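You operate a simulated robot arm through the tools that you are given. There is no shell and no other tool.

You run a simulated two-armed robot. Do the job below in one go: nothing can be reset, and whatever is moved stays where it is left.

Task
Take the yellow tray on the gauging bench top and put it away on the unread spot on the sorter six bench. Fetch the mesh basket from the gauging bench top and set it on the upper deck of the packing trolley. Put the steel block on the white log card. Take the blue tin on the gauging bench top and put it away on the lower shelf of the grey shelving. Push the sorter six wide drawer shut. Stack the clear box labelled "315" from the flat table top on top of the clear box marked "452". Take the bag with the largest size on its label from the flat table top and put it on the tooling bench top. Open the left drawer of the flat table. Do these in any order. Set down upright: mesh basket, blue tin, bag.
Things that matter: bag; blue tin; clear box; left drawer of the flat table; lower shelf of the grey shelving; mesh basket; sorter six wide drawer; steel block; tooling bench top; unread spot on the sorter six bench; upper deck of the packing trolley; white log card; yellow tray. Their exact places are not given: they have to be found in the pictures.

It is judged by the outcome, as a careful person would: the job done as asked, and still so three seconds after it is handed in. It fails if anything else is knocked over, pushed out of place, dropped, spilled or broken.

Robot
Two 7-joint arms with two-finger grippers on one trunk, on a base that moves. Base frame: it is fixed to the floor where the robot stands at the start and does not move with it; the origin is under the middle of the robot, x ahead of it, y to its left, z up. Readings come in mm, degrees, newtons and seconds.
The left shoulder is at the start at [60, 123, 945], the right one opposite. With the tool pointing down near the work surface each hand reaches from about 360 to 800 mm from the robot's upright axis, wherever it stands, measured 20 degrees to its own side. Places, roughly: bag [750, 2500, 750]; blue tin [500, -250, 750]; clear box [1250, 2500, 750]; left drawer of the flat table [1300, 2100, 700]; lower shelf of the grey shelving [2600, 7400, 600]; mesh basket [750, 250, 750]; sorter six wide drawer [3300, 800, 800]; steel block [750, 0, 750]; tooling bench top [-800, 5700, 900]; unread spot on the sorter six bench (19x23 cm) [3800, 1720, 660]; upper deck of the packing trolley [-900, -400, 700]; white log card [750, -500, 750]; yellow tray (17x18x6 cm) [600, 0, 800]. Payload 1.47 kg a hand.
Tool frame (each hand has its own): the origin (TCP) lies between the finger pads and is the grasp point; the fingertips stand 16 mm ahead of it; z points along the fingers, y is the line along which they close. The gripper opens to 87 mm; its body begins 55 mm behind the TCP.
Orientation is that of the tool frame in the base frame, as [roll, pitch, yaw] about the fixed x, y, z axes, in that order (R = Rz(yaw) Ry(pitch) Rx(roll)). With the fingers straight down and closing along the base's y, the tool's x points along the base's -x, its y along +y and its z along -z.

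Tools
- The arms move only by the tool move_arm. It takes "left_motion", "right_motion" or both (then of equal length, played together; a hand with none holds still); each is a list of rows, each a list of 7 numbers: the turn, a rotation vector about the base's x, y, z in units of 4 degrees (1.0 is 4 degrees), then the shift along the base's x, y, z in units of 20 mm (1.0 is 20 mm), then the gripper command, from -1 (fully open) to 1 (shut), values between in proportion. In form: [[ax, ay, az, dx, dy, dz, hand], ...]. A call has 1 to 20 rows; each row shifts and turns the commanded pose from where the row before left it. A call with a number of a shift or a turn outside -1 to 1 is refused whole. A row lasts 0.2 s, in which the tool goes at most 50 mm and 8.6 degrees; a call with a longer step from one row to the next is refused whole, and so is a gripper value outside its range. Where a pose cannot be reached the arm comes as near as it can. A force on the tool above 40 N (or 10 N above the force at the start of the call, whichever is more), or a blocked arm, ends the call early, and 0.2 s more pass. Each finger travels about 153 mm/s and halts on what it meets, pressing with about 28 N; the grip force reading is that of the motor and also rises with nothing between the fingers. The clock runs only during rows and for 0.2 s after the last one: add rows that do not move to give the fingers time. It gives the time, the measured TCP pose, the force on the tool (base axes), the opening and the grip force at its end, in the units of the frame above (readings bear some noise), with the torque about the TCP (base axes, N m) and any sound that the robot's microphone picked up, and new pictures: "views" is both (left out), scene, wrist or none (wrist: the cameras of the hands that moved).
- Cameras (640 x 400 px; columns grow to the right, rows downward): "scene" is now at [24.2, -55.5, 1478.3]; the picture's right is [-0.97, -0.26, 0.00], its down [-0.24, 0.89, -0.38] and it looks along [0.10, -0.36, -0.93] (base axes); focal length 214 px, centre (320, 200). "left" rides on the left gripper at [73, -12, -90] in its tool frame; the picture's right is [0.16, 0.99, 0.00], its down [-0.72, 0.12, -0.68] and it looks along [-0.67, 0.11, 0.73] (tool axes); focal length 247 px, centre (320, 200). "right" rides on the right gripper at [73, 12, -90] in its tool frame; the picture's right is [-0.16, 0.99, 0.00], its down [-0.72, -0.12, -0.68] and it looks along [-0.67, -0.11, 0.73] (tool axes); focal length 247 px, centre (320, 200).
- move_column(by): moves the trunk up (or, below 0, down) by that many mm; the arms and the scene camera ride with it, the base frame stays. It gives what a move gives, with no picture.
- drive_base(legs): drives the robot by 1 to 6 legs, each [ahead, left, turn to the left] in mm, mm and degrees, along the robot's own axes; the way and the turn of a leg run together, so that a leg with both is an arc; at most 1500 mm and 180 degrees a leg. The arms and the cameras ride along, it lands a little off, and it stops where it bumps. It gives what a move gives, and a new picture of the scene camera.
- head_to(pan, tilt): turns the head with the scene camera to pan (to the left, within 120 degrees either way) and tilt (down, from -29 to 69), counted from straight ahead of the robot. It gives what a move gives, and a new picture of the scene camera.
- probe_pixels(camera, pixels): for up to 12 pixels [column, row] of the newest picture of that camera ("zoom" is the newest enlarged one), the place [x, y, z] in the base frame of the surface seen there, good to about 2 mm. No time passes.
- zoom(camera, box): a new picture of the part [left, top, right, bottom] of that camera's present view, enlarged. No time passes.
- job_done(): hands the job in; it is judged then, once.

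Open the grippers and draw the arms clear of the work before you hand the job in, unless the task says otherwise.

The tools are called after ">>>" as name(argument=value, ...) on one line, values as JSON. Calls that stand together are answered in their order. move_arm: Moves the arms, as the interface text tells. Its arguments: {"type":"object","properties":{"left_motion":{"type":"array","items":{"type":"array","items":{"type":"number"}}},"right_motion":{"type":"array","items":{"type":"array","items":{"type":"number"}}},"views":{"type":"string","enum":["both","scene","wrist","none"]}},"required":[]} The other tools are called the same way: move_column (by) moves the trunk up or down; drive_base (legs) drives the base; head_to (pan, tilt) turns the head that bears the scene camera; probe_pixels (camera, pixels) gives the place of the surface under pixels of a picture; zoom (camera, box) takes an enlarged picture of a part of a camera's view; job_done () hands the job in.

At the start:

```text
clock: 0.0
left_eef_pos: [568.5, 44.7, 1054.5]
left_tcp_rot: [179.9, 0.0, 180.0]
left_wrist_force: [-0.3, -0.3, 0.6]
left_wrist_torque: [-0.03, 0.0, 0.0]
left_width: 87.1
left_grasp_force: 0.1
right_eef_pos: [299.4, -356.1, 1060.1]
right_tcp_rot: [-180.0, 0.1, -180.0]
right_wrist_force: [0.3, -0.2, 0.9]
right_wrist_torque: [-0.02, 0.01, 0.0]
right_width: 87.2
right_grasp_force: 0.1
trunk travel left (down, up): [-100.0, 130.0]
robot x, y, heading: [0.9, 1.6, -0.5]
head pan, tilt (commanded): [-74.9, 68.0]
```

scene: 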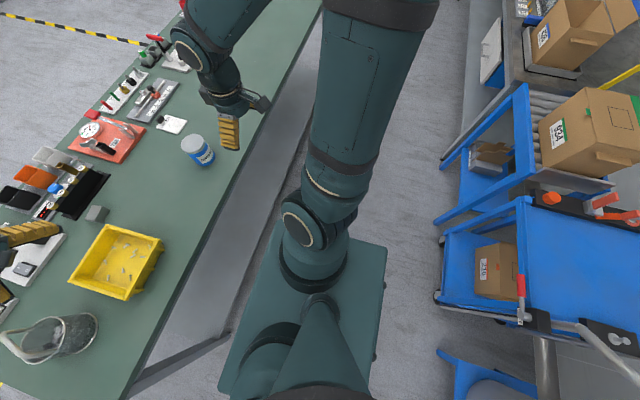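
right: 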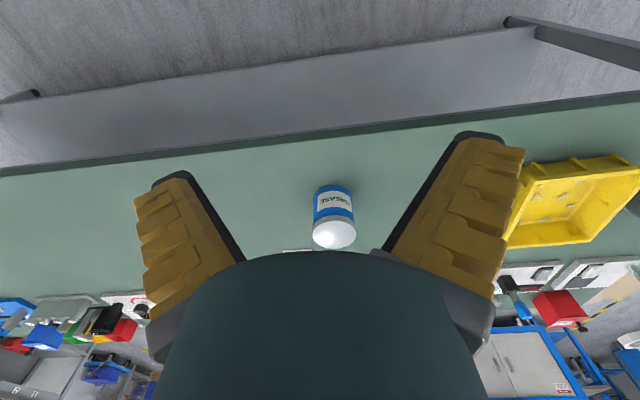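
left: 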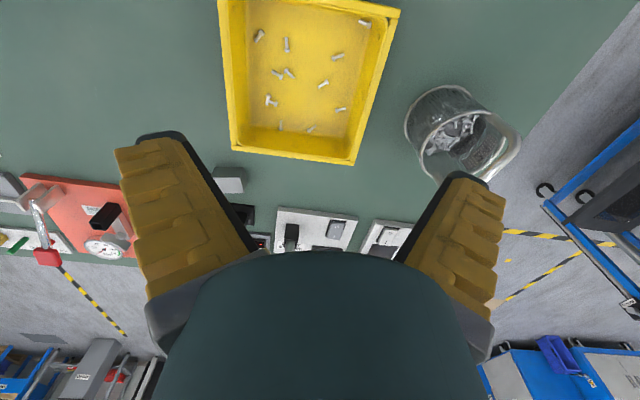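

The scene picture shows the gauging bench with the yellow tray (~[115,262]), the mesh basket (~[60,335]), the steel block (~[96,213]) and the blue tin (~[198,150]). I turn the head to straight ahead to see the whole bench.

>>> head_to(pan=0, tilt=45)

```text
clock: 1.5
left_eef_pos: [568.4, 45.0, 1054.1]
left_tcp_rot: [179.9, -0.1, -180.0]
left_wrist_force: [-0.2, -0.4, 0.6]
left_wrist_torque: [-0.01, -0.01, 0.02]
left_width: 87.0
left_grasp_force: 0.0
right_eef_pos: [298.9, -356.1, 1060.2]
right_tcp_rot: [180.0, 0.0, 179.9]
right_wrist_force: [-0.9, -0.6, -0.1]
right_wrist_torque: [-0.04, -0.01, -0.02]
right_width: 87.1
right_grasp_force: 0.1
trunk travel left (down, up): [-100.0, 130.0]
robot x, y, heading: [-1.4, -0.7, -0.1]
head pan, tilt (commanded): [0.0, 45.0]
```

scene: 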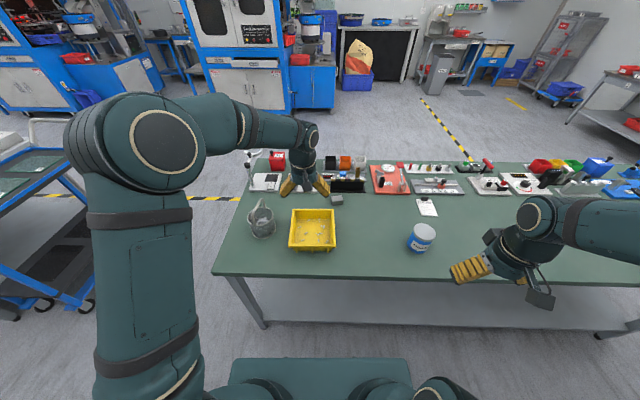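

The bench now shows basket [262,220], tray [313,229], block [336,198], white card [427,206], tin [421,237]. I zoom for detail and probe key points.

>>> zoom(camera="scene", box=[220, 140, 460, 290])

>>> probe_pixels(camera="scene", pixels=[[262, 220], [313, 229], [336, 198], [427, 206], [421, 230], [300, 265], [240, 265], [380, 260], [450, 215], [424, 214], [290, 245], [335, 248]])

```text
2.67 times, centred on (340, 215) of scene
```

zoom: 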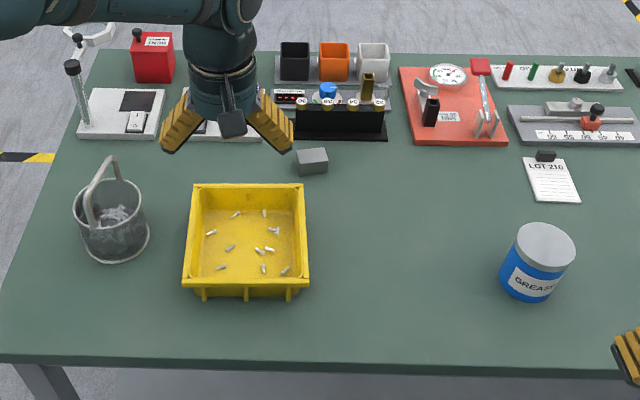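

```text
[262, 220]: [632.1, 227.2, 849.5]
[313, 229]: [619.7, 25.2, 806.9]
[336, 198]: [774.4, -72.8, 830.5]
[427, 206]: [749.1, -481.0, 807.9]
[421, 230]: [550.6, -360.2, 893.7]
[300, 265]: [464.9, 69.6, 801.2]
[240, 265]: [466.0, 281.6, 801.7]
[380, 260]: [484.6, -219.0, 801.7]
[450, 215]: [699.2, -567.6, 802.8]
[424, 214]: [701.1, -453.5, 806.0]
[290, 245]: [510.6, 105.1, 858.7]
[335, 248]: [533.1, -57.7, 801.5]
```

The block sits at zoom [312,160], card at zoom [552,180], tin at zoom [537,260], basket at zoom [112,215]. I probe their edges in the zoomed picture.

>>> probe_pixels(camera="zoom", pixels=[[298, 150], [325, 149], [328, 162], [300, 164], [523, 160], [562, 157], [581, 202], [537, 201], [546, 157], [550, 185], [313, 157], [312, 170]])

>>> probe_pixels(camera="zoom", pixels=[[190, 185], [304, 184], [309, 283], [184, 285], [195, 192], [300, 192], [247, 240], [246, 290], [523, 240], [570, 245], [546, 228], [548, 262]])

>>> probe_pixels(camera="zoom", pixels=[[77, 205], [145, 208], [112, 180], [116, 158], [90, 215], [88, 200], [110, 230], [115, 262], [85, 240], [149, 235], [110, 215], [120, 172]])

```text
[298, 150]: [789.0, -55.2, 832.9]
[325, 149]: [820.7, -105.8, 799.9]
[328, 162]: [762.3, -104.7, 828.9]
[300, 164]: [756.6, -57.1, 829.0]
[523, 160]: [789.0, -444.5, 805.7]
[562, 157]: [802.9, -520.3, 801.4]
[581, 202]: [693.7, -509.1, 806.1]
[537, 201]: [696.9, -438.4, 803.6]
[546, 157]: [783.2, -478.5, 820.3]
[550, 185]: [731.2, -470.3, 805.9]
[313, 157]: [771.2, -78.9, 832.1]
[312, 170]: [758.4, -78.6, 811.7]
```

```text
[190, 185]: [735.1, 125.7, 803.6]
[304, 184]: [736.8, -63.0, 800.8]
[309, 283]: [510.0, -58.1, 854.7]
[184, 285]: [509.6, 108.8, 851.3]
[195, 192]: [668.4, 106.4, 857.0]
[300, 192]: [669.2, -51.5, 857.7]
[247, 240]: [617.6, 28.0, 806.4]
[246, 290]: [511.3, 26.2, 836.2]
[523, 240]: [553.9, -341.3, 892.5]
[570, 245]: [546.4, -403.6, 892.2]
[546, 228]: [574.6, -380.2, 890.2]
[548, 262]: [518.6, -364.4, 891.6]
```

```text
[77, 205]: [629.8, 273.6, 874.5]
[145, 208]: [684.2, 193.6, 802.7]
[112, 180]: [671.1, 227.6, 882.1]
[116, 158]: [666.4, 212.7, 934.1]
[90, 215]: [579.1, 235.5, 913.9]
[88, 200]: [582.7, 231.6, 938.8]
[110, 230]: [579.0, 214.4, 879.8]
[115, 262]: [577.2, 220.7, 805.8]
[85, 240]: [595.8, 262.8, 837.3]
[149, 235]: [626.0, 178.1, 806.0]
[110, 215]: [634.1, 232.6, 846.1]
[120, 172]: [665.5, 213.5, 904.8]
```

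Block ≈[773,-80], card ≈[740,-478], tin ≈[547,-372], tray centre ≈[590,26], basket ≈[625,225] with arched handle. Next I look around for the other places, starting with pan left.

>>> head_to(pan=60, tilt=20)

>>> head_to(pan=110, tilt=20)

>>> head_to(pan=-120, tilt=40)

>>> head_to(pan=10, tilt=10)

```text
clock: 2.8
left_eef_pos: [568.7, 44.6, 1054.9]
left_tcp_rot: [-180.0, 0.0, 179.9]
left_wrist_force: [0.3, 0.4, -0.3]
left_wrist_torque: [0.02, -0.02, 0.0]
left_width: 87.2
left_grasp_force: 0.1
right_eef_pos: [299.0, -355.3, 1060.0]
right_tcp_rot: [180.0, 0.0, 180.0]
right_wrist_force: [0.9, -0.6, 0.3]
right_wrist_torque: [-0.01, 0.0, 0.02]
right_width: 86.8
right_grasp_force: 0.0
trunk travel left (down, up): [-100.0, 130.0]
robot x, y, heading: [2.1, -0.4, 0.1]
head pan, tilt (commanded): [60.0, 20.0]
```

scene: 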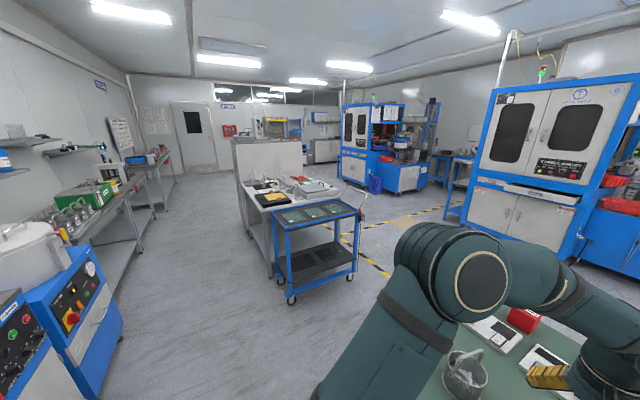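

```text
clock: 4.0
left_eef_pos: [568.8, 44.6, 1055.2]
left_tcp_rot: [-180.0, 0.0, 179.9]
left_wrist_force: [0.0, 0.2, 0.5]
left_wrist_torque: [0.03, 0.06, -0.02]
left_width: 87.0
left_grasp_force: 0.1
right_eef_pos: [298.8, -355.4, 1060.6]
right_tcp_rot: [-180.0, 0.0, -179.9]
right_wrist_force: [0.1, 0.8, -0.2]
right_wrist_torque: [0.01, -0.01, 0.03]
right_width: 86.8
right_grasp_force: 0.1
trunk travel left (down, up): [-100.0, 130.0]
robot x, y, heading: [-1.4, -2.1, -0.0]
head pan, tilt (commanded): [110.0, 20.0]
```

scene: 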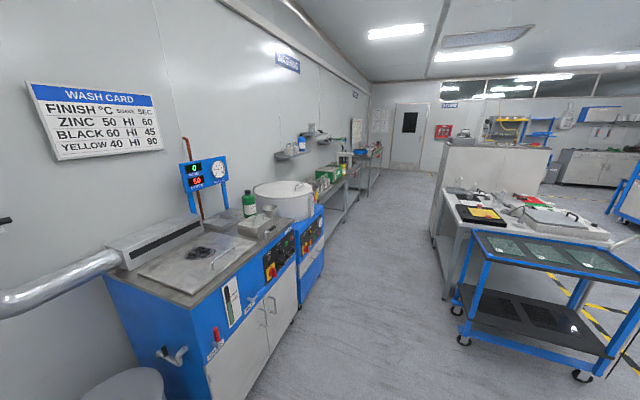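

```text
clock: 7.2
left_eef_pos: [568.8, 44.9, 1054.3]
left_tcp_rot: [180.0, 0.0, -180.0]
left_wrist_force: [0.9, 0.8, 0.7]
left_wrist_torque: [-0.01, 0.01, -0.04]
left_width: 87.0
left_grasp_force: 0.0
right_eef_pos: [299.2, -355.8, 1060.8]
right_tcp_rot: [179.9, -0.1, -180.0]
right_wrist_force: [-0.4, -0.7, -0.2]
right_wrist_torque: [-0.01, -0.01, -0.02]
right_width: 87.1
right_grasp_force: 0.1
trunk travel left (down, up): [-100.0, 130.0]
robot x, y, heading: [2.1, -0.1, 0.0]
head pan, tilt (commanded): [-120.0, 40.0]
```

scene: 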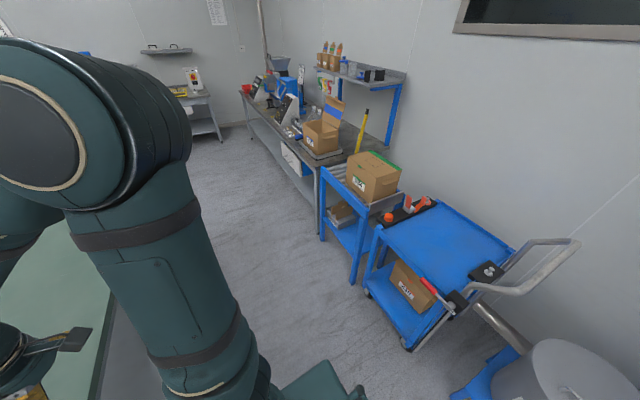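

```text
clock: 9.3
left_eef_pos: [569.3, 45.7, 1055.6]
left_tcp_rot: [179.9, -0.1, -179.9]
left_wrist_force: [0.0, -0.1, 0.3]
left_wrist_torque: [0.01, 0.0, 0.0]
left_width: 87.1
left_grasp_force: 0.0
right_eef_pos: [299.8, -354.4, 1059.7]
right_tcp_rot: [180.0, 0.0, -179.9]
right_wrist_force: [1.7, 0.0, -0.2]
right_wrist_torque: [0.04, -0.01, 0.01]
right_width: 87.1
right_grasp_force: 0.0
trunk travel left (down, up): [-100.0, 130.0]
robot x, y, heading: [0.2, -0.3, 0.0]
head pan, tilt (commanded): [10.0, 10.0]
```

scene: 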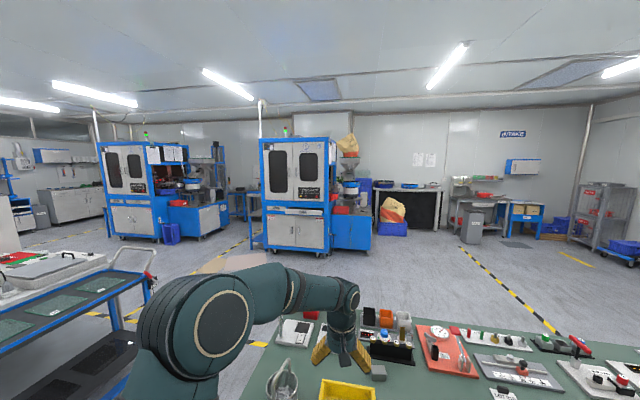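

I need to know how far the base can approach the bench; I look down steeply ahead.

>>> head_to(pan=0, tilt=69)

```text
clock: 10.6
left_eef_pos: [568.4, 45.0, 1054.8]
left_tcp_rot: [180.0, 0.1, -179.9]
left_wrist_force: [-0.2, -0.8, 0.3]
left_wrist_torque: [0.05, -0.03, 0.01]
left_width: 87.1
left_grasp_force: 0.1
right_eef_pos: [299.5, -355.6, 1060.0]
right_tcp_rot: [180.0, 0.0, 180.0]
right_wrist_force: [0.6, 0.0, 0.5]
right_wrist_torque: [-0.01, -0.01, -0.04]
right_width: 86.8
right_grasp_force: 0.1
trunk travel left (down, up): [-100.0, 130.0]
robot x, y, heading: [1.0, 0.5, -0.1]
head pan, tilt (commanded): [0.0, 68.8]
```

scene: 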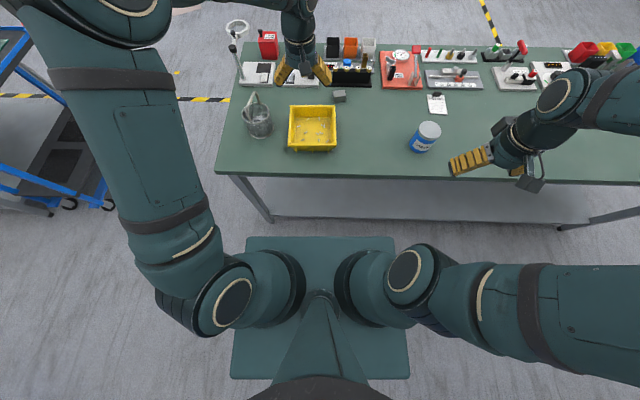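

>>> probe_pixels(camera="scene", pixels=[[320, 240], [247, 240], [393, 240], [232, 375], [408, 375], [320, 172], [320, 182], [320, 215], [230, 165], [270, 220], [560, 228], [620, 185]])

```text
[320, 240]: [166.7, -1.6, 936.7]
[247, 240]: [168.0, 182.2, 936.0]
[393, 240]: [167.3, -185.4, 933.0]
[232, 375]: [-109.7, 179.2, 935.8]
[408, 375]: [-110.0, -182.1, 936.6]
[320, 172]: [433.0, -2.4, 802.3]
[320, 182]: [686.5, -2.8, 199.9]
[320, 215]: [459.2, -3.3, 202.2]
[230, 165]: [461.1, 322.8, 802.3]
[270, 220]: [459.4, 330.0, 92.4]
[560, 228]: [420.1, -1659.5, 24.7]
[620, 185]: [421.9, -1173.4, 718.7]
```

The carriage plate ends at x≈167 and the bench edge is at x≈430; I drive 80 mm ahead and 200 mm to the right so the right arm can reach both the block and the card.

>>> drive_base(legs=[[0, -200, 0], [80, 0, 0]])

```text
clock: 13.7
left_eef_pos: [651.2, -154.9, 1054.6]
left_tcp_rot: [180.0, 0.0, -179.9]
left_wrist_force: [-0.4, -0.5, 0.3]
left_wrist_torque: [0.0, 0.01, -0.02]
left_width: 87.0
left_grasp_force: 0.1
right_eef_pos: [382.4, -555.3, 1060.4]
right_tcp_rot: [179.9, -0.1, -180.0]
right_wrist_force: [0.6, 0.7, -0.5]
right_wrist_torque: [0.03, 0.01, -0.01]
right_width: 86.9
right_grasp_force: 0.0
trunk travel left (down, up): [-100.0, 130.0]
robot x, y, heading: [86.6, -201.6, 0.0]
head pan, tilt (commanded): [0.0, 68.8]
```

scene: 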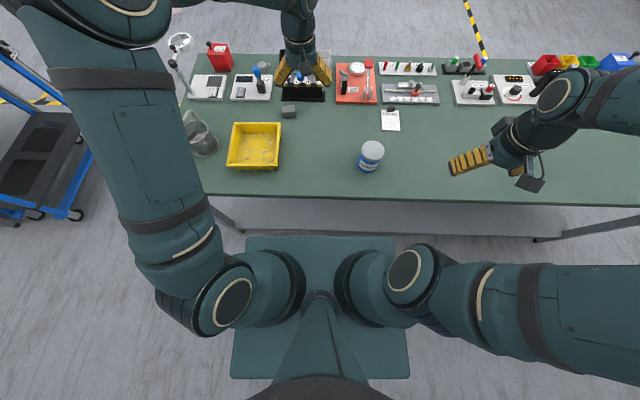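

No bump occurred. I use the left hand, already close, for the block: move it above the block at about z=950 and look with its wrist camera.

>>> move_arm(left_motion=[[0, 0, 0, 0.871, 0.536, -0.75, -1], [0, 0, 0, 0.871, 0.536, -0.75, -1], [0, 0, 0, 0.871, 0.536, -0.75, -1], [0, 0, 0, 0.871, 0.536, -0.75, -1], [0, 0, 0, 0.871, 0.536, -0.75, -1], [0, 0, 0, 0.871, 0.536, -0.75, -1], [0, 0, 0, 0.871, 0.536, -0.75, -1], [0, 0, 0, 0, 0, 0, -1]])

```text
clock: 15.5
left_eef_pos: [771.3, -82.1, 949.6]
left_tcp_rot: [-180.0, -0.1, -179.9]
left_wrist_force: [0.1, 0.2, -0.1]
left_wrist_torque: [0.02, -0.03, 0.02]
left_width: 86.8
left_grasp_force: 0.0
right_eef_pos: [380.2, -554.8, 1061.0]
right_tcp_rot: [180.0, -0.1, -179.9]
right_wrist_force: [-0.1, -1.1, -0.8]
right_wrist_torque: [-0.03, -0.02, -0.01]
right_width: 86.8
right_grasp_force: 0.0
trunk travel left (down, up): [-100.0, 130.0]
robot x, y, heading: [81.5, -197.7, 0.1]
head pan, tilt (commanded): [0.0, 68.8]
```

scene: 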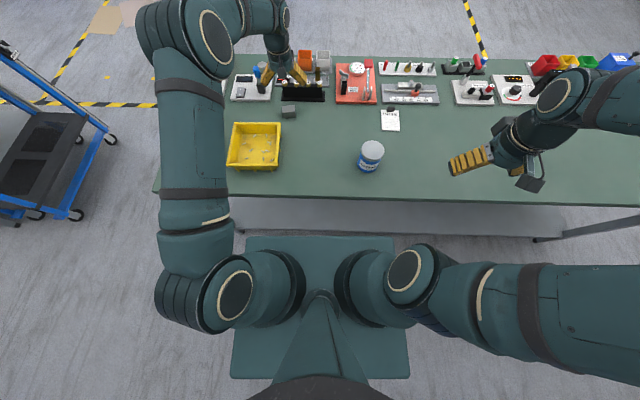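
left: 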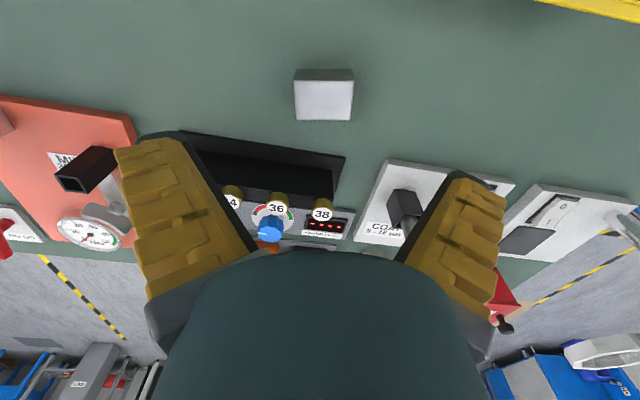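

The wrist view shows the block at [323,95] with the rack beyond it at [260,165]. I probe the block and rack edges.

>>> probe_pixels(camera="left", pixels=[[297, 82], [351, 82], [297, 117], [349, 117], [323, 100], [323, 74], [297, 72], [351, 72], [260, 140], [320, 155], [400, 210], [280, 195]])

```text
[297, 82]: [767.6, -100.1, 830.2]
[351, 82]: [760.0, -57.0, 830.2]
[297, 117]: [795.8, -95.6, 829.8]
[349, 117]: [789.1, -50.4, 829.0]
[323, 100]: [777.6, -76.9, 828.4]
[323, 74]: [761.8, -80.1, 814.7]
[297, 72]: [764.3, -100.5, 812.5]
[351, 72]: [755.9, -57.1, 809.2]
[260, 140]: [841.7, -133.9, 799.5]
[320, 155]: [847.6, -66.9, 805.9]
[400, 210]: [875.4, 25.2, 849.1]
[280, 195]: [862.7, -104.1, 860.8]
```

Block corners give a centre of ≈[778,-76], long side turned +10° from y, 45 mm wide. I turn the hand 10°, centre it and go down to TCP z≈824, then close.

>>> move_arm(left_motion=[[0, 0, 0.85, 0.12, 0.1, -0.6, -1], [0, 0, 0.85, 0.12, 0.1, -0.6, -1], [0, 0, 0.8, 0.1, 0.1, -0.6, -1], [0, 0, 0, 0, 0, -0.75, -1], [0, 0, 0, 0, 0, -0.75, -1], [0, 0, 0, 0, 0, -0.75, -1], [0, 0, 0, 0, 0, -0.75, -1], [0, 0, 0, 0, 0, -0.75, -1], [0, 0, 0, 0, 0, -0.72, -1], [0, 0, 0, 0, 0, 0, -1]], views="wrist")

```text
clock: 17.7
left_eef_pos: [778.6, -74.5, 823.7]
left_tcp_rot: [180.0, 0.0, -169.9]
left_wrist_force: [-0.5, -0.4, -0.6]
left_wrist_torque: [0.0, 0.01, -0.06]
left_width: 87.0
left_grasp_force: 0.0
right_eef_pos: [381.8, -555.4, 1059.4]
right_tcp_rot: [-180.0, 0.0, -179.9]
right_wrist_force: [-0.4, 0.9, 0.7]
right_wrist_torque: [0.0, 0.02, -0.02]
right_width: 87.1
right_grasp_force: 0.1
trunk travel left (down, up): [-100.0, 130.0]
robot x, y, heading: [81.5, -198.1, 0.1]
head pan, tilt (commanded): [0.0, 68.8]
```

left: 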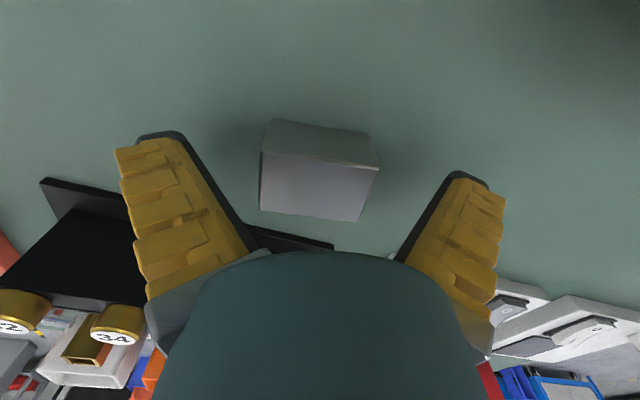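

The block is centred between the fingers (around [318,180]). I close and lift 120 mm.

>>> move_arm(left_motion=[[0, 0, 0, 0, 0, 0, 1], [0, 0, 0, 0, 0, 0, 1], [0, 0, 0, 0, 0, 0, 1], [0, 0, 0, 0, 0, 0.6, 1], [0, 0, 0, 0, 0, 1, 1], [0, 0, 0, 0, 0, 1, 1], [0, 0, 0, 0, 0, 1, 1], [0, 0, 0, 0, 0, 1, 1], [0, 0, 0, 0, 0, 1, 1], [0, 0, 0, 0, 0, 1, 1], [0, 0, 0, 0, 0, 0, 1]], views="wrist")

```text
clock: 20.1
left_eef_pos: [781.6, -74.7, 958.8]
left_tcp_rot: [180.0, 0.0, -169.9]
left_wrist_force: [0.1, -0.1, -0.6]
left_wrist_torque: [-0.04, -0.01, -0.02]
left_width: 0.0
left_grasp_force: 27.9
right_eef_pos: [379.5, -554.9, 1061.0]
right_tcp_rot: [-180.0, 0.0, -179.9]
right_wrist_force: [-0.8, -0.8, 0.1]
right_wrist_torque: [0.01, 0.06, 0.0]
right_width: 87.2
right_grasp_force: 0.0
trunk travel left (down, up): [-100.0, 130.0]
robot x, y, heading: [78.2, -204.6, -0.1]
head pan, tilt (commanded): [0.0, 68.8]
```

left: 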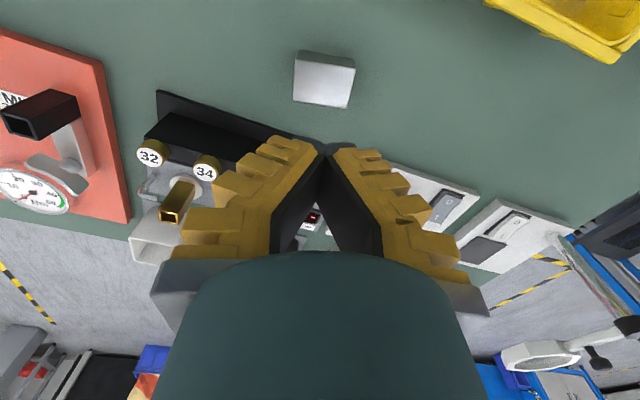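

The gripper closed fully (width 0) and the block stayed at [323,78]. I probe whether the block moved and inspect it closely.

>>> probe_pixels(camera="left", pixels=[[299, 58], [354, 66], [294, 100], [345, 107], [323, 80], [318, 145], [340, 145], [325, 160]])

>>> zoom(camera="left", box=[220, 20, 420, 180])

```text
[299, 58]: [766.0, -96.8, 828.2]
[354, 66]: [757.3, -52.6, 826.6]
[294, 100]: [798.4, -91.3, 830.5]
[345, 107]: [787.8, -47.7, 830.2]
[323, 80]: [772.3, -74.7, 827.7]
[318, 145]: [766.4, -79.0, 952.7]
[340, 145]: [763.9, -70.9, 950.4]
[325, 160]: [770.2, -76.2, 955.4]
```

```text
2.50 times, centred on (320, 100) of left
```

zoom: 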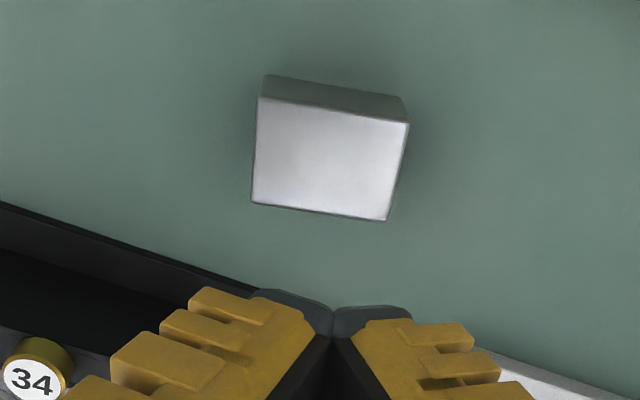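

The block shifted only ~3 mm, so the fingers touched it but slipped. I inspect the closed fingers' shape closely.

>>> zoom(camera="left", box=[160, 120, 480, 320])

>>> probe_pixels(camera="left", pixels=[[310, 143], [350, 147], [320, 152], [345, 155], [305, 180], [355, 180], [290, 215], [375, 215], [330, 175], [325, 200], [285, 235], [360, 235]])

```text
2.00 times, centred on (320, 220) of left
```

zoom: 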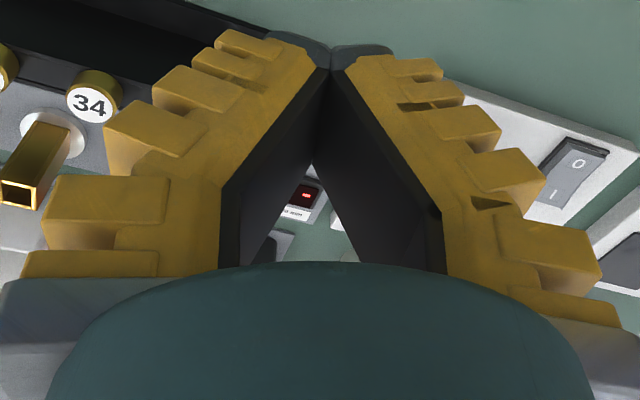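

```text
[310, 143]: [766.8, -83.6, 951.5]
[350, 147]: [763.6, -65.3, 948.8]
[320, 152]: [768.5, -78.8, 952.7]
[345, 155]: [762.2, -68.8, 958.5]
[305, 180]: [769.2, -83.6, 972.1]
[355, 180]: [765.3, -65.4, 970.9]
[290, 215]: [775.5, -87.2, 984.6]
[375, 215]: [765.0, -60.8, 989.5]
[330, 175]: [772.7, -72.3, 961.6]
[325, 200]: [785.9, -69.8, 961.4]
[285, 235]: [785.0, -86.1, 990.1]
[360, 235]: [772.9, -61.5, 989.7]
```

The fingers' pads meet only near the tips, opening in a V above. I go down again, 3 mm deeper and re-centred on [777,-72], close, and read the width before any lift.

>>> move_arm(left_motion=[[0, 0, 0, -0.1, 0.06, -0.85, -1], [0, 0, 0, 0, 0.06, -0.85, -1], [0, 0, 0, 0, 0, -0.85, -1], [0, 0, 0, 0, 0, -0.85, -1], [0, 0, 0, 0, 0, -0.85, -1], [0, 0, 0, 0, 0, -0.85, -1], [0, 0, 0, 0, 0, -0.85, -1], [0, 0, 0, 0, 0, -0.8, -1], [0, 0, 0, 0, 0, 0, -1], [0, 0, 0, 0, 0, 0, 0], [0, 0, 0, 0, 0, 0, 1], [0, 0, 0, 0, 0, 0, 1], [0, 0, 0, 0, 0, 0, 1]], views="wrist")

```text
clock: 22.9
left_eef_pos: [777.1, -69.3, 820.2]
left_tcp_rot: [-179.9, 0.1, -169.9]
left_wrist_force: [-0.2, -0.4, 1.1]
left_wrist_torque: [-0.07, -0.1, -0.01]
left_width: 48.0
left_grasp_force: 28.0
right_eef_pos: [380.5, -555.6, 1061.4]
right_tcp_rot: [-180.0, 0.0, -179.9]
right_wrist_force: [0.6, -0.1, -0.1]
right_wrist_torque: [-0.01, -0.02, 0.01]
right_width: 86.9
right_grasp_force: 0.1
trunk travel left (down, up): [-100.0, 130.0]
robot x, y, heading: [82.2, -203.4, -0.1]
head pan, tilt (commanded): [0.0, 68.8]
```

left: 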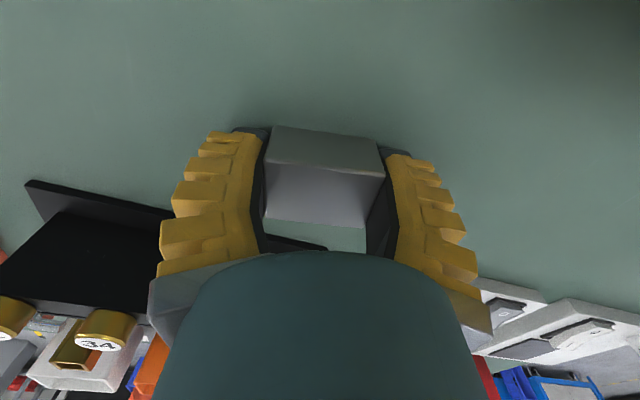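

Width 48 with 28 N: the block is held. I lift slowly a little and check.

>>> move_arm(left_motion=[[0, 0, 0, 0, 0, 0.15, 1], [0, 0, 0, 0, 0, 0.2, 1], [0, 0, 0, 0, 0, 0.25, 1], [0, 0, 0, 0, 0, 0.3, 1], [0, 0, 0, 0, 0, 0.3, 1], [0, 0, 0, 0, 0, 0.3, 1]], views="wrist")

```text
clock: 24.3
left_eef_pos: [777.2, -72.0, 851.4]
left_tcp_rot: [-179.9, 0.0, -170.0]
left_wrist_force: [-0.2, 0.7, -4.5]
left_wrist_torque: [-0.03, -0.03, 0.0]
left_width: 48.2
left_grasp_force: 27.8
right_eef_pos: [380.9, -554.2, 1060.4]
right_tcp_rot: [-180.0, 0.0, -179.9]
right_wrist_force: [0.5, -0.5, -1.3]
right_wrist_torque: [0.05, 0.06, 0.0]
right_width: 87.0
right_grasp_force: 0.1
trunk travel left (down, up): [-100.0, 130.0]
robot x, y, heading: [78.4, -199.1, 0.2]
head pan, tilt (commanded): [0.0, 68.8]
```

left: 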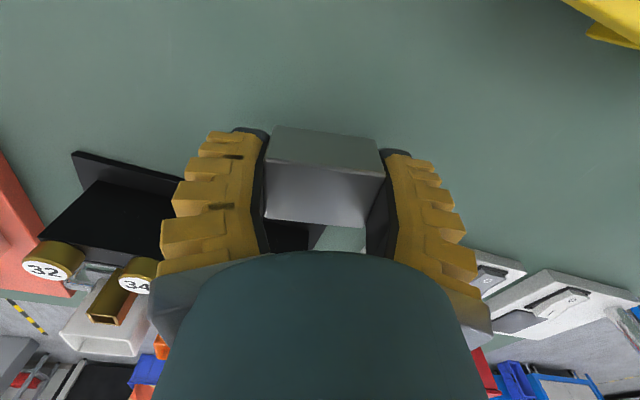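

The block holds at 48 mm with −4.5 N load. I lift further at gentle speed to clear everything.

>>> move_arm(left_motion=[[0, 0, 0, 0, 0, 0.35, 1], [0, 0, 0, 0, 0, 0.4, 1], [0, 0, 0, 0, 0, 0.5, 1], [0, 0, 0, 0, 0, 0.6, 1], [0, 0, 0, 0, 0, 0.6, 1], [0, 0, 0, -0.2, 0, 0.6, 1], [0, 0, 0, -0.3, 0, 0.6, 1], [0, 0, 0, -0.4, 0, 0.6, 1], [0, 0, 0, -0.4, 0, 0.6, 1], [0, 0, 0, -0.3, 0, 0.4, 1], [0, 0, 0, -0.2, 0, 0.2, 1]], views="none")

>>> drive_base(legs=[[0, -250, 0]])

```text
clock: 26.7
left_eef_pos: [740.6, -71.9, 960.8]
left_tcp_rot: [180.0, -0.1, -170.0]
left_wrist_force: [-0.2, -0.2, -3.4]
left_wrist_torque: [-0.01, 0.01, 0.0]
left_width: 47.9
left_grasp_force: 27.7
right_eef_pos: [381.3, -555.7, 1060.5]
right_tcp_rot: [-180.0, 0.0, -179.8]
right_wrist_force: [0.1, 1.4, -0.4]
right_wrist_torque: [0.01, 0.01, 0.0]
right_width: 86.8
right_grasp_force: 0.2
trunk travel left (down, up): [-100.0, 130.0]
robot x, y, heading: [80.0, -199.3, 0.1]
head pan, tilt (commanded): [0.0, 68.8]
```

```text
clock: 29.4
left_eef_pos: [741.3, -315.6, 959.8]
left_tcp_rot: [180.0, 0.0, -170.1]
left_wrist_force: [0.0, 1.0, -3.9]
left_wrist_torque: [-0.01, -0.04, -0.01]
left_width: 47.8
left_grasp_force: 27.6
right_eef_pos: [381.0, -799.5, 1060.1]
right_tcp_rot: [-179.9, 0.1, -180.0]
right_wrist_force: [0.4, 0.3, 0.7]
right_wrist_torque: [0.03, 0.03, -0.03]
right_width: 87.1
right_grasp_force: 0.2
trunk travel left (down, up): [-100.0, 130.0]
robot x, y, heading: [82.0, -442.0, -0.2]
head pan, tilt (commanded): [0.0, 68.8]
```

scene: 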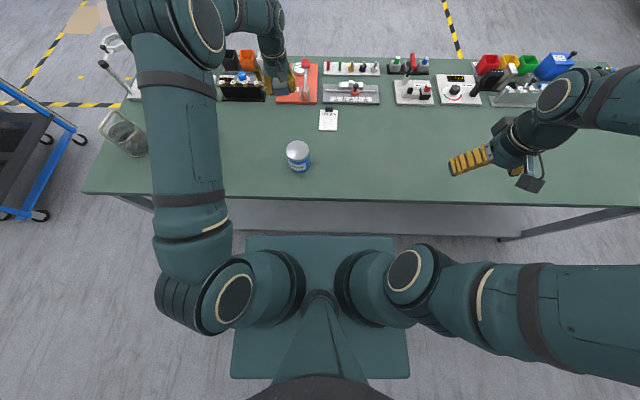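

The card is now at [328,119] in the scene. I zoom and probe its corners for accurate placement.

>>> zoom(camera="scene", box=[280, 80, 380, 145])

```text
6.15 times, centred on (330, 112) of scene
```

zoom: 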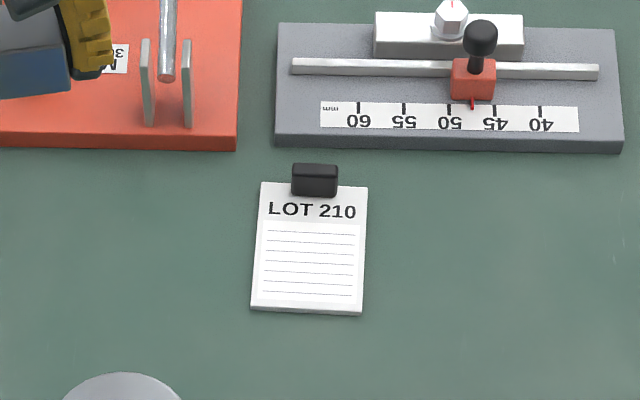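

>>> probe_pixels(camera="zoom", pixels=[[262, 184], [366, 188], [360, 312], [252, 307], [310, 255], [315, 180], [315, 194], [308, 300], [308, 330], [300, 250]])

```text
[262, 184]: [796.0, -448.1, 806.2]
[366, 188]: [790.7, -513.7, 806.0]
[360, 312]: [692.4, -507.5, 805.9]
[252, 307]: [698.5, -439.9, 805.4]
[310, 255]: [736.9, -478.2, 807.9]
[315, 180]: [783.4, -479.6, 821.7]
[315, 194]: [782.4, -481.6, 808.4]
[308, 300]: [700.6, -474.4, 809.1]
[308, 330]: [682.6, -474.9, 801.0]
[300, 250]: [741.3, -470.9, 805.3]
```

Card corners: [796,-448],[791,-514],[692,-507],[698,-440], clip at x>775. I carry the block above [734,-476], turning it to the card's angle.

>>> move_arm(left_motion=[[0, 0, -0.4, -0.04, -0.7, 0, 1], [0, 0, -0.44, -0.04, -0.9, 0, 1], [0, 0, -0.44, -0.04, -1, 0, 1], [0, 0, -0.44, -0.04, -1, 0, 1], [0, 0, -0.44, -0.04, -1, -0.2, 1], [0, 0, -0.44, -0.04, -1, -0.3, 1], [0, 0, -0.44, -0.04, -1, -0.4, 1], [0, 0, -0.44, -0.04, -0.9, -0.4, 1], [0, 0, 0, -0.04, -0.5, -0.4, 1], [0, 0, 0, 0, 0, 0, 1]])

```text
clock: 31.6
left_eef_pos: [732.5, -477.9, 926.9]
left_tcp_rot: [-180.0, 0.1, 176.1]
left_wrist_force: [0.2, 0.3, -3.3]
left_wrist_torque: [-0.02, 0.01, 0.04]
left_width: 48.2
left_grasp_force: 27.1
right_eef_pos: [380.1, -799.4, 1059.9]
right_tcp_rot: [180.0, 0.0, 180.0]
right_wrist_force: [-0.6, 0.6, -0.2]
right_wrist_torque: [0.04, -0.02, -0.02]
right_width: 86.9
right_grasp_force: 0.0
trunk travel left (down, up): [-100.0, 130.0]
robot x, y, heading: [85.1, -442.0, 0.2]
head pan, tilt (commanded): [0.0, 68.8]
```

scene: 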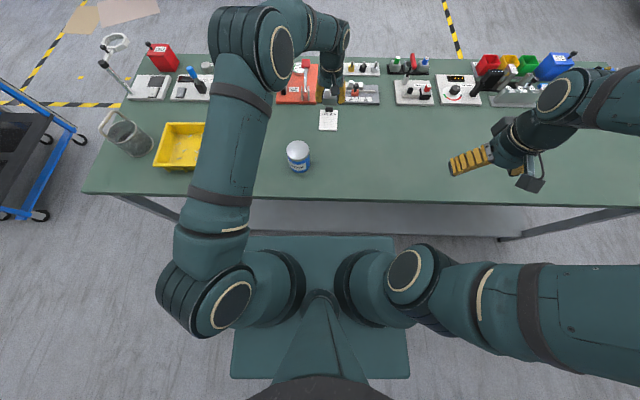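
left: 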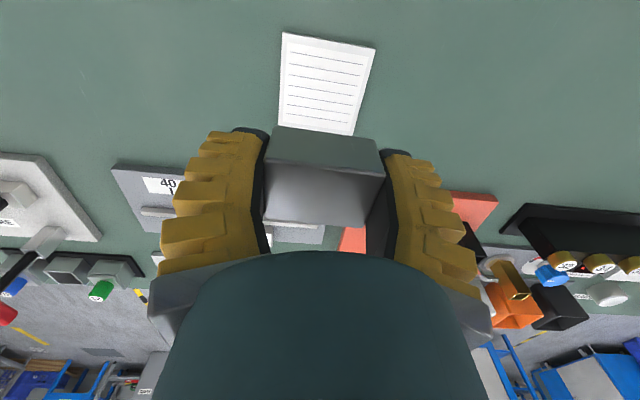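

The block hangs over the card (card seen at [325,85], block covering its far part). I lower it to just above the card.

>>> move_arm(left_motion=[[0, 0, 0, 0.06, 0.08, -0.7, 1], [0, 0, 0, 0, 0, -0.9, 1], [0, 0, 0, 0, 0, -0.9, 1], [0, 0, 0, 0, 0, -0.9, 1], [0, 0, 0, 0, 0, -0.7, 1], [0, 0, 0, 0, 0, -0.4, 1], [0, 0, 0, 0, 0, -0.25, 1], [0, 0, 0, 0, 0, 0, 1]], views="wrist")

```text
clock: 33.4
left_eef_pos: [735.2, -476.5, 833.2]
left_tcp_rot: [-179.9, 0.0, 176.2]
left_wrist_force: [-0.3, -0.8, -4.7]
left_wrist_torque: [0.03, 0.0, 0.0]
left_width: 47.9
left_grasp_force: 27.6
right_eef_pos: [380.6, -799.7, 1059.1]
right_tcp_rot: [179.9, -0.1, -180.0]
right_wrist_force: [-0.4, 0.7, -0.7]
right_wrist_torque: [0.02, -0.02, 0.0]
right_width: 86.9
right_grasp_force: 0.0
trunk travel left (down, up): [-100.0, 130.0]
robot x, y, heading: [81.5, -441.2, -0.0]
head pan, tilt (commanded): [0.0, 68.8]
```

left: 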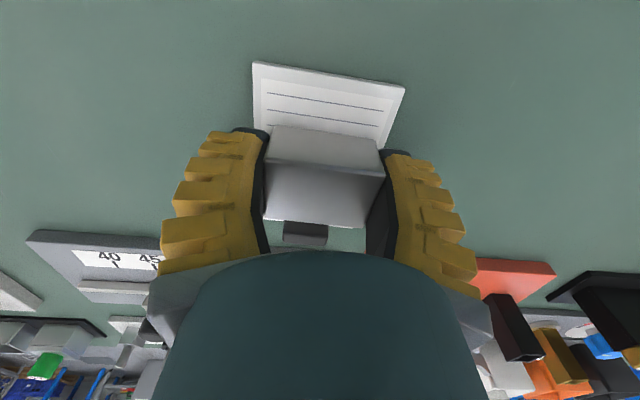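

The block is centred over the card, clip visible beyond at [306,233]. I lower in 2 mm steps until contact.

>>> move_arm(left_motion=[[0, 0, 0, 0, 0, -0.1, 1], [0, 0, 0, 0, 0, -0.1, 1], [0, 0, 0, 0, 0, -0.1, 1], [0, 0, 0, 0, 0, -0.08, 1], [0, 0, 0, 0, 0, 0, 1]], views="none")

```text
clock: 34.6
left_eef_pos: [733.5, -474.2, 825.8]
left_tcp_rot: [-180.0, 0.0, 176.2]
left_wrist_force: [0.4, 0.1, -2.1]
left_wrist_torque: [-0.02, -0.01, -0.01]
left_width: 47.6
left_grasp_force: 28.3
right_eef_pos: [380.7, -798.7, 1059.3]
right_tcp_rot: [179.9, 0.0, 180.0]
right_wrist_force: [-0.4, -0.3, 0.0]
right_wrist_torque: [-0.01, 0.01, 0.0]
right_width: 87.0
right_grasp_force: 0.0
trunk travel left (down, up): [-100.0, 130.0]
robot x, y, heading: [86.4, -443.5, 0.4]
head pan, tilt (commanded): [0.0, 68.8]
```

Load dropped to −2.1 N, so contact is beginning; I lower a touch more and see the force.

>>> move_arm(left_motion=[[0, 0, 0, 0, 0, -0.08, 1], [0, 0, 0, 0, 0, 0, 1]], views="none")

```text
clock: 35.2
left_eef_pos: [733.2, -474.2, 824.8]
left_tcp_rot: [-180.0, 0.0, 176.1]
left_wrist_force: [1.3, -1.2, 7.4]
left_wrist_torque: [-0.01, -0.01, 0.0]
left_width: 48.0
left_grasp_force: 28.3
right_eef_pos: [380.5, -798.8, 1059.4]
right_tcp_rot: [180.0, 0.0, -180.0]
right_wrist_force: [-0.3, 0.9, 0.0]
right_wrist_torque: [-0.01, 0.01, -0.02]
right_width: 86.8
right_grasp_force: 0.1
trunk travel left (down, up): [-100.0, 130.0]
robot x, y, heading: [80.4, -445.8, 0.0]
head pan, tilt (commanded): [0.0, 68.8]
```

Contact made (+7 N). I open the fingers and rise straight up.

>>> move_arm(left_motion=[[0, 0, 0, 0, 0, 0, 0], [0, 0, 0, 0, 0, 0, -1], [0, 0, 0, 0, 0, 0, -1], [0, 0, 0, 0, 0, 0.5, -1], [0, 0, 0, 0, 0, 1, -1], [0, 0, 0, 0, 0, 1, -1], [0, 0, 0, 0, 0, 1, -1], [0, 0, 0, 0, 0, 1, -1], [0, 0, 0, 0, 0, 1, -1], [0, 0, 0, 0, 0, 1, -1], [0, 0, 0, 0, 0, 1, -1]], views="both")

```text
clock: 37.6
left_eef_pos: [733.4, -475.2, 974.5]
left_tcp_rot: [179.9, 0.0, 176.1]
left_wrist_force: [-0.7, 0.1, -0.2]
left_wrist_torque: [0.01, 0.0, -0.01]
left_width: 87.2
left_grasp_force: 0.0
right_eef_pos: [381.3, -798.7, 1059.6]
right_tcp_rot: [180.0, 0.0, -179.9]
right_wrist_force: [0.4, -0.1, 0.4]
right_wrist_torque: [-0.01, 0.05, 0.0]
right_width: 87.4
right_grasp_force: 0.0
trunk travel left (down, up): [-100.0, 130.0]
robot x, y, heading: [78.9, -444.8, -0.2]
head pan, tilt (commanded): [0.0, 68.8]
```

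scene: 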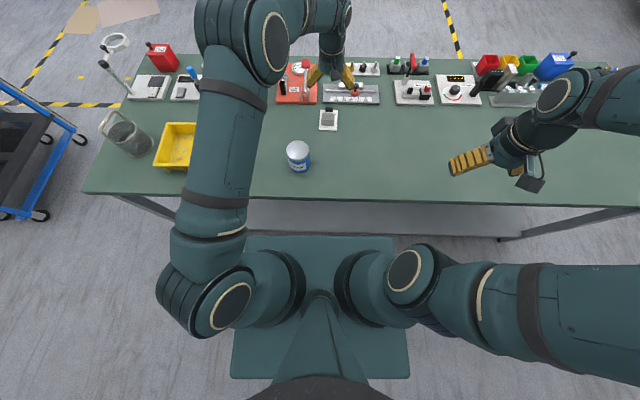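
left: 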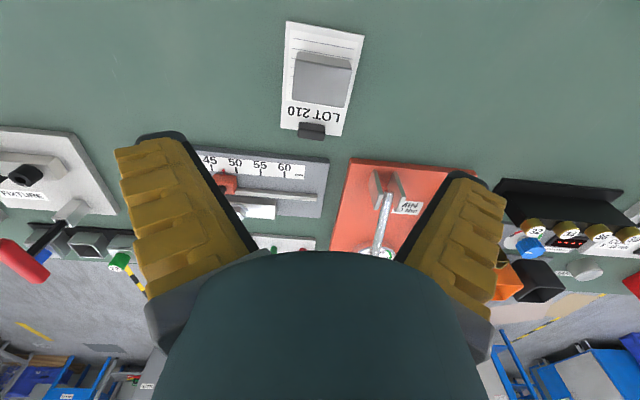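

The block sits on the card (wrist view [322,80]). Next the basket: I drive left ~480 mm so the left arm faces it.

>>> drive_base(legs=[[0, 480, 0]])

>>> head_to(pan=30, tilt=55)

```text
clock: 42.4
left_eef_pos: [732.4, 15.1, 974.0]
left_tcp_rot: [-180.0, 0.0, 176.5]
left_wrist_force: [0.0, 0.3, 0.6]
left_wrist_torque: [0.03, 0.02, -0.02]
left_width: 87.1
left_grasp_force: 0.1
right_eef_pos: [381.5, -311.5, 1060.4]
right_tcp_rot: [180.0, 0.0, -179.5]
right_wrist_force: [-0.6, 0.3, 0.6]
right_wrist_torque: [0.02, -0.02, 0.03]
right_width: 87.0
right_grasp_force: 0.1
trunk travel left (down, up): [-100.0, 130.0]
robot x, y, heading: [77.9, 40.4, 0.4]
head pan, tilt (commanded): [0.0, 68.8]
```

scene: 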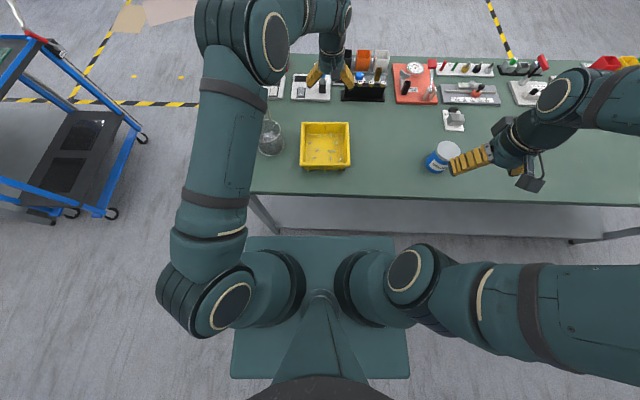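

```text
clock: 43.3
left_eef_pos: [732.3, 13.7, 974.1]
left_tcp_rot: [-180.0, 0.0, 176.5]
left_wrist_force: [0.2, 0.7, 0.6]
left_wrist_torque: [-0.02, 0.0, -0.01]
left_width: 87.0
left_grasp_force: 0.1
right_eef_pos: [381.7, -311.8, 1060.3]
right_tcp_rot: [-180.0, -0.1, -179.5]
right_wrist_force: [-0.4, 0.5, 0.1]
right_wrist_torque: [0.0, -0.05, 0.04]
right_width: 86.8
right_grasp_force: 0.0
trunk travel left (down, up): [-100.0, 130.0]
robot x, y, heading: [78.8, 41.6, 0.6]
head pan, tilt (commanded): [30.0, 55.0]
```

scene: 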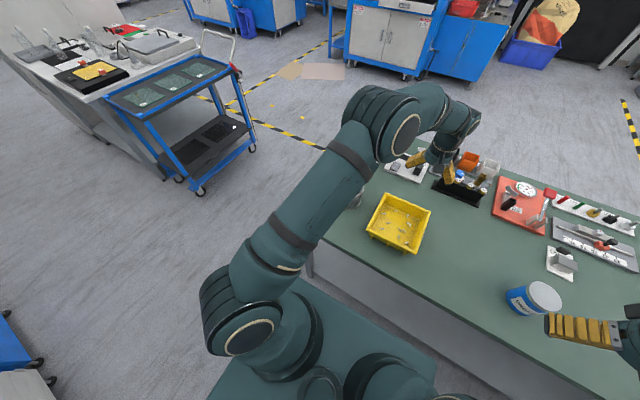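

The arm hides the basket; I move the left hand up and over toward it to view with its wrist camera.

>>> move_arm(left_motion=[[0, 0, 0, -0.8, 0.5, 1, -1], [0, 0, 0, -0.8, 0.9, 1, -1], [0, 0, 0, -0.8, 1, 1, -1], [0, 0, 0, -0.8, 1, 1, -1], [0, 0, 0, -0.8, 1, 1, -1], [0, 0, 0, -0.8, 1, 0.5, -1], [0, 0, 0, -0.8, 1, 0.2, -1], [0, 0, 0, -0.8, 1, 0, -1], [0, 0, 0, -0.8, 1, 0, -1], [0, 0, 0, -0.8, 1, 0, -1], [0, 0, 0, -0.6, 1, 0, -1], [0, 0, 0, 0, 0, 0, -1]])

```text
clock: 45.9
left_eef_pos: [561.1, 222.4, 1088.7]
left_tcp_rot: [180.0, 0.1, 176.6]
left_wrist_force: [-0.6, -0.2, 0.3]
left_wrist_torque: [0.0, 0.04, 0.0]
left_width: 87.1
left_grasp_force: 0.1
right_eef_pos: [381.0, -312.3, 1059.8]
right_tcp_rot: [-180.0, 0.0, -179.4]
right_wrist_force: [0.3, 0.4, -0.2]
right_wrist_torque: [0.0, -0.01, -0.02]
right_width: 87.0
right_grasp_force: 0.1
trunk travel left (down, up): [-100.0, 130.0]
robot x, y, heading: [81.4, 38.6, 0.5]
head pan, tilt (commanded): [30.0, 55.0]
```

scene: 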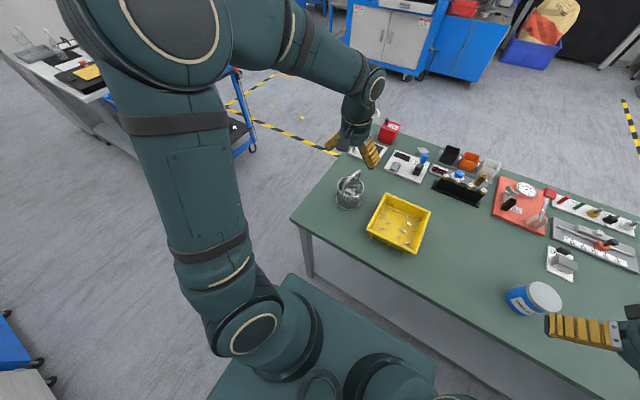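
left: 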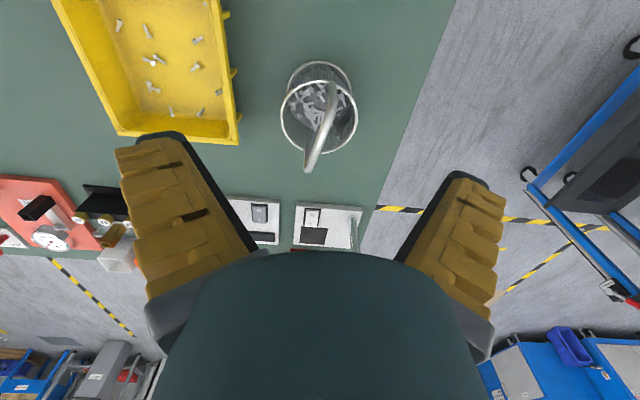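

The basket is at [320,112] in the wrist view with its handle arching from [330,88] to [310,170]. I zoom and probe the handle.

>>> zoom(camera="left", box=[260, 50, 380, 180])

>>> zoom(camera="scene", box=[310, 150, 390, 220])

```text
3.08 times, centred on (320, 115) of left
```

zoom: 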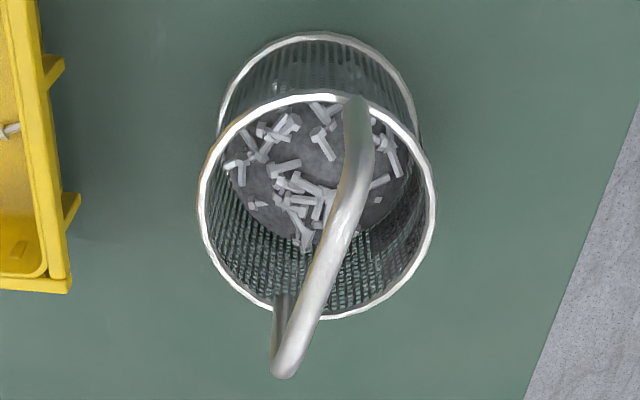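

```text
5.71 times, centred on (350, 185) of scene
```

zoom: 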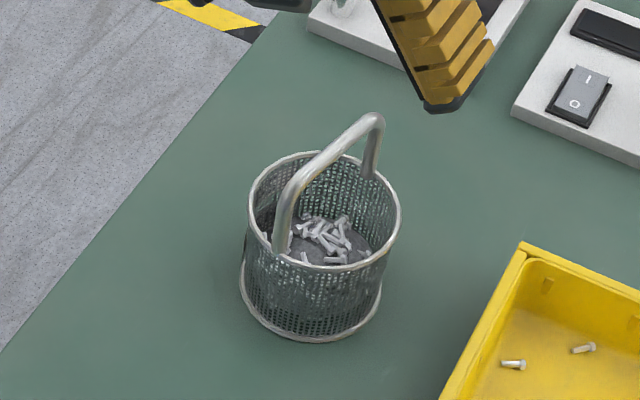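

The handle is a flat-topped bar (scene zoom from [285,195] to [375,118]). I probe points along it.

>>> probe_pixels(camera="zoom", pixels=[[375, 118], [360, 128], [340, 144], [320, 159], [300, 177], [289, 196], [281, 225], [373, 155], [250, 190], [400, 210], [320, 335], [325, 152]])

>>> probe_pixels(camera="left", pixels=[[327, 90], [328, 105], [326, 120], [322, 135], [316, 150], [312, 165], [283, 115], [357, 120], [321, 153], [320, 81], [325, 125], [319, 143]])

```text
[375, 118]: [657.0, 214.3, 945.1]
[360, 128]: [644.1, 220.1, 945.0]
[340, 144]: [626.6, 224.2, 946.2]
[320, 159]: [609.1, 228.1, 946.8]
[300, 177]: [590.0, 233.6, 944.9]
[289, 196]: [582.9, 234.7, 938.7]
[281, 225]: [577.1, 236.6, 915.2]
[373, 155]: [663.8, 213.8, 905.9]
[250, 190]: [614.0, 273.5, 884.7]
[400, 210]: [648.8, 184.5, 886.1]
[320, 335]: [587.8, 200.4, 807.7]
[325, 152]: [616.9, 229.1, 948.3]
```

```text
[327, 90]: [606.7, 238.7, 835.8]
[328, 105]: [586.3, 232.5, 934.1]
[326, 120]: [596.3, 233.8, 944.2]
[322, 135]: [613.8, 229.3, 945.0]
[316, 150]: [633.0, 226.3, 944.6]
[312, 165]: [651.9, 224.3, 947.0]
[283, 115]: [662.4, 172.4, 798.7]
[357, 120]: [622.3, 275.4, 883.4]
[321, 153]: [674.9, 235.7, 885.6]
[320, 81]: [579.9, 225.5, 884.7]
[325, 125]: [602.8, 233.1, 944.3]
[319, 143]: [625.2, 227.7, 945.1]
```

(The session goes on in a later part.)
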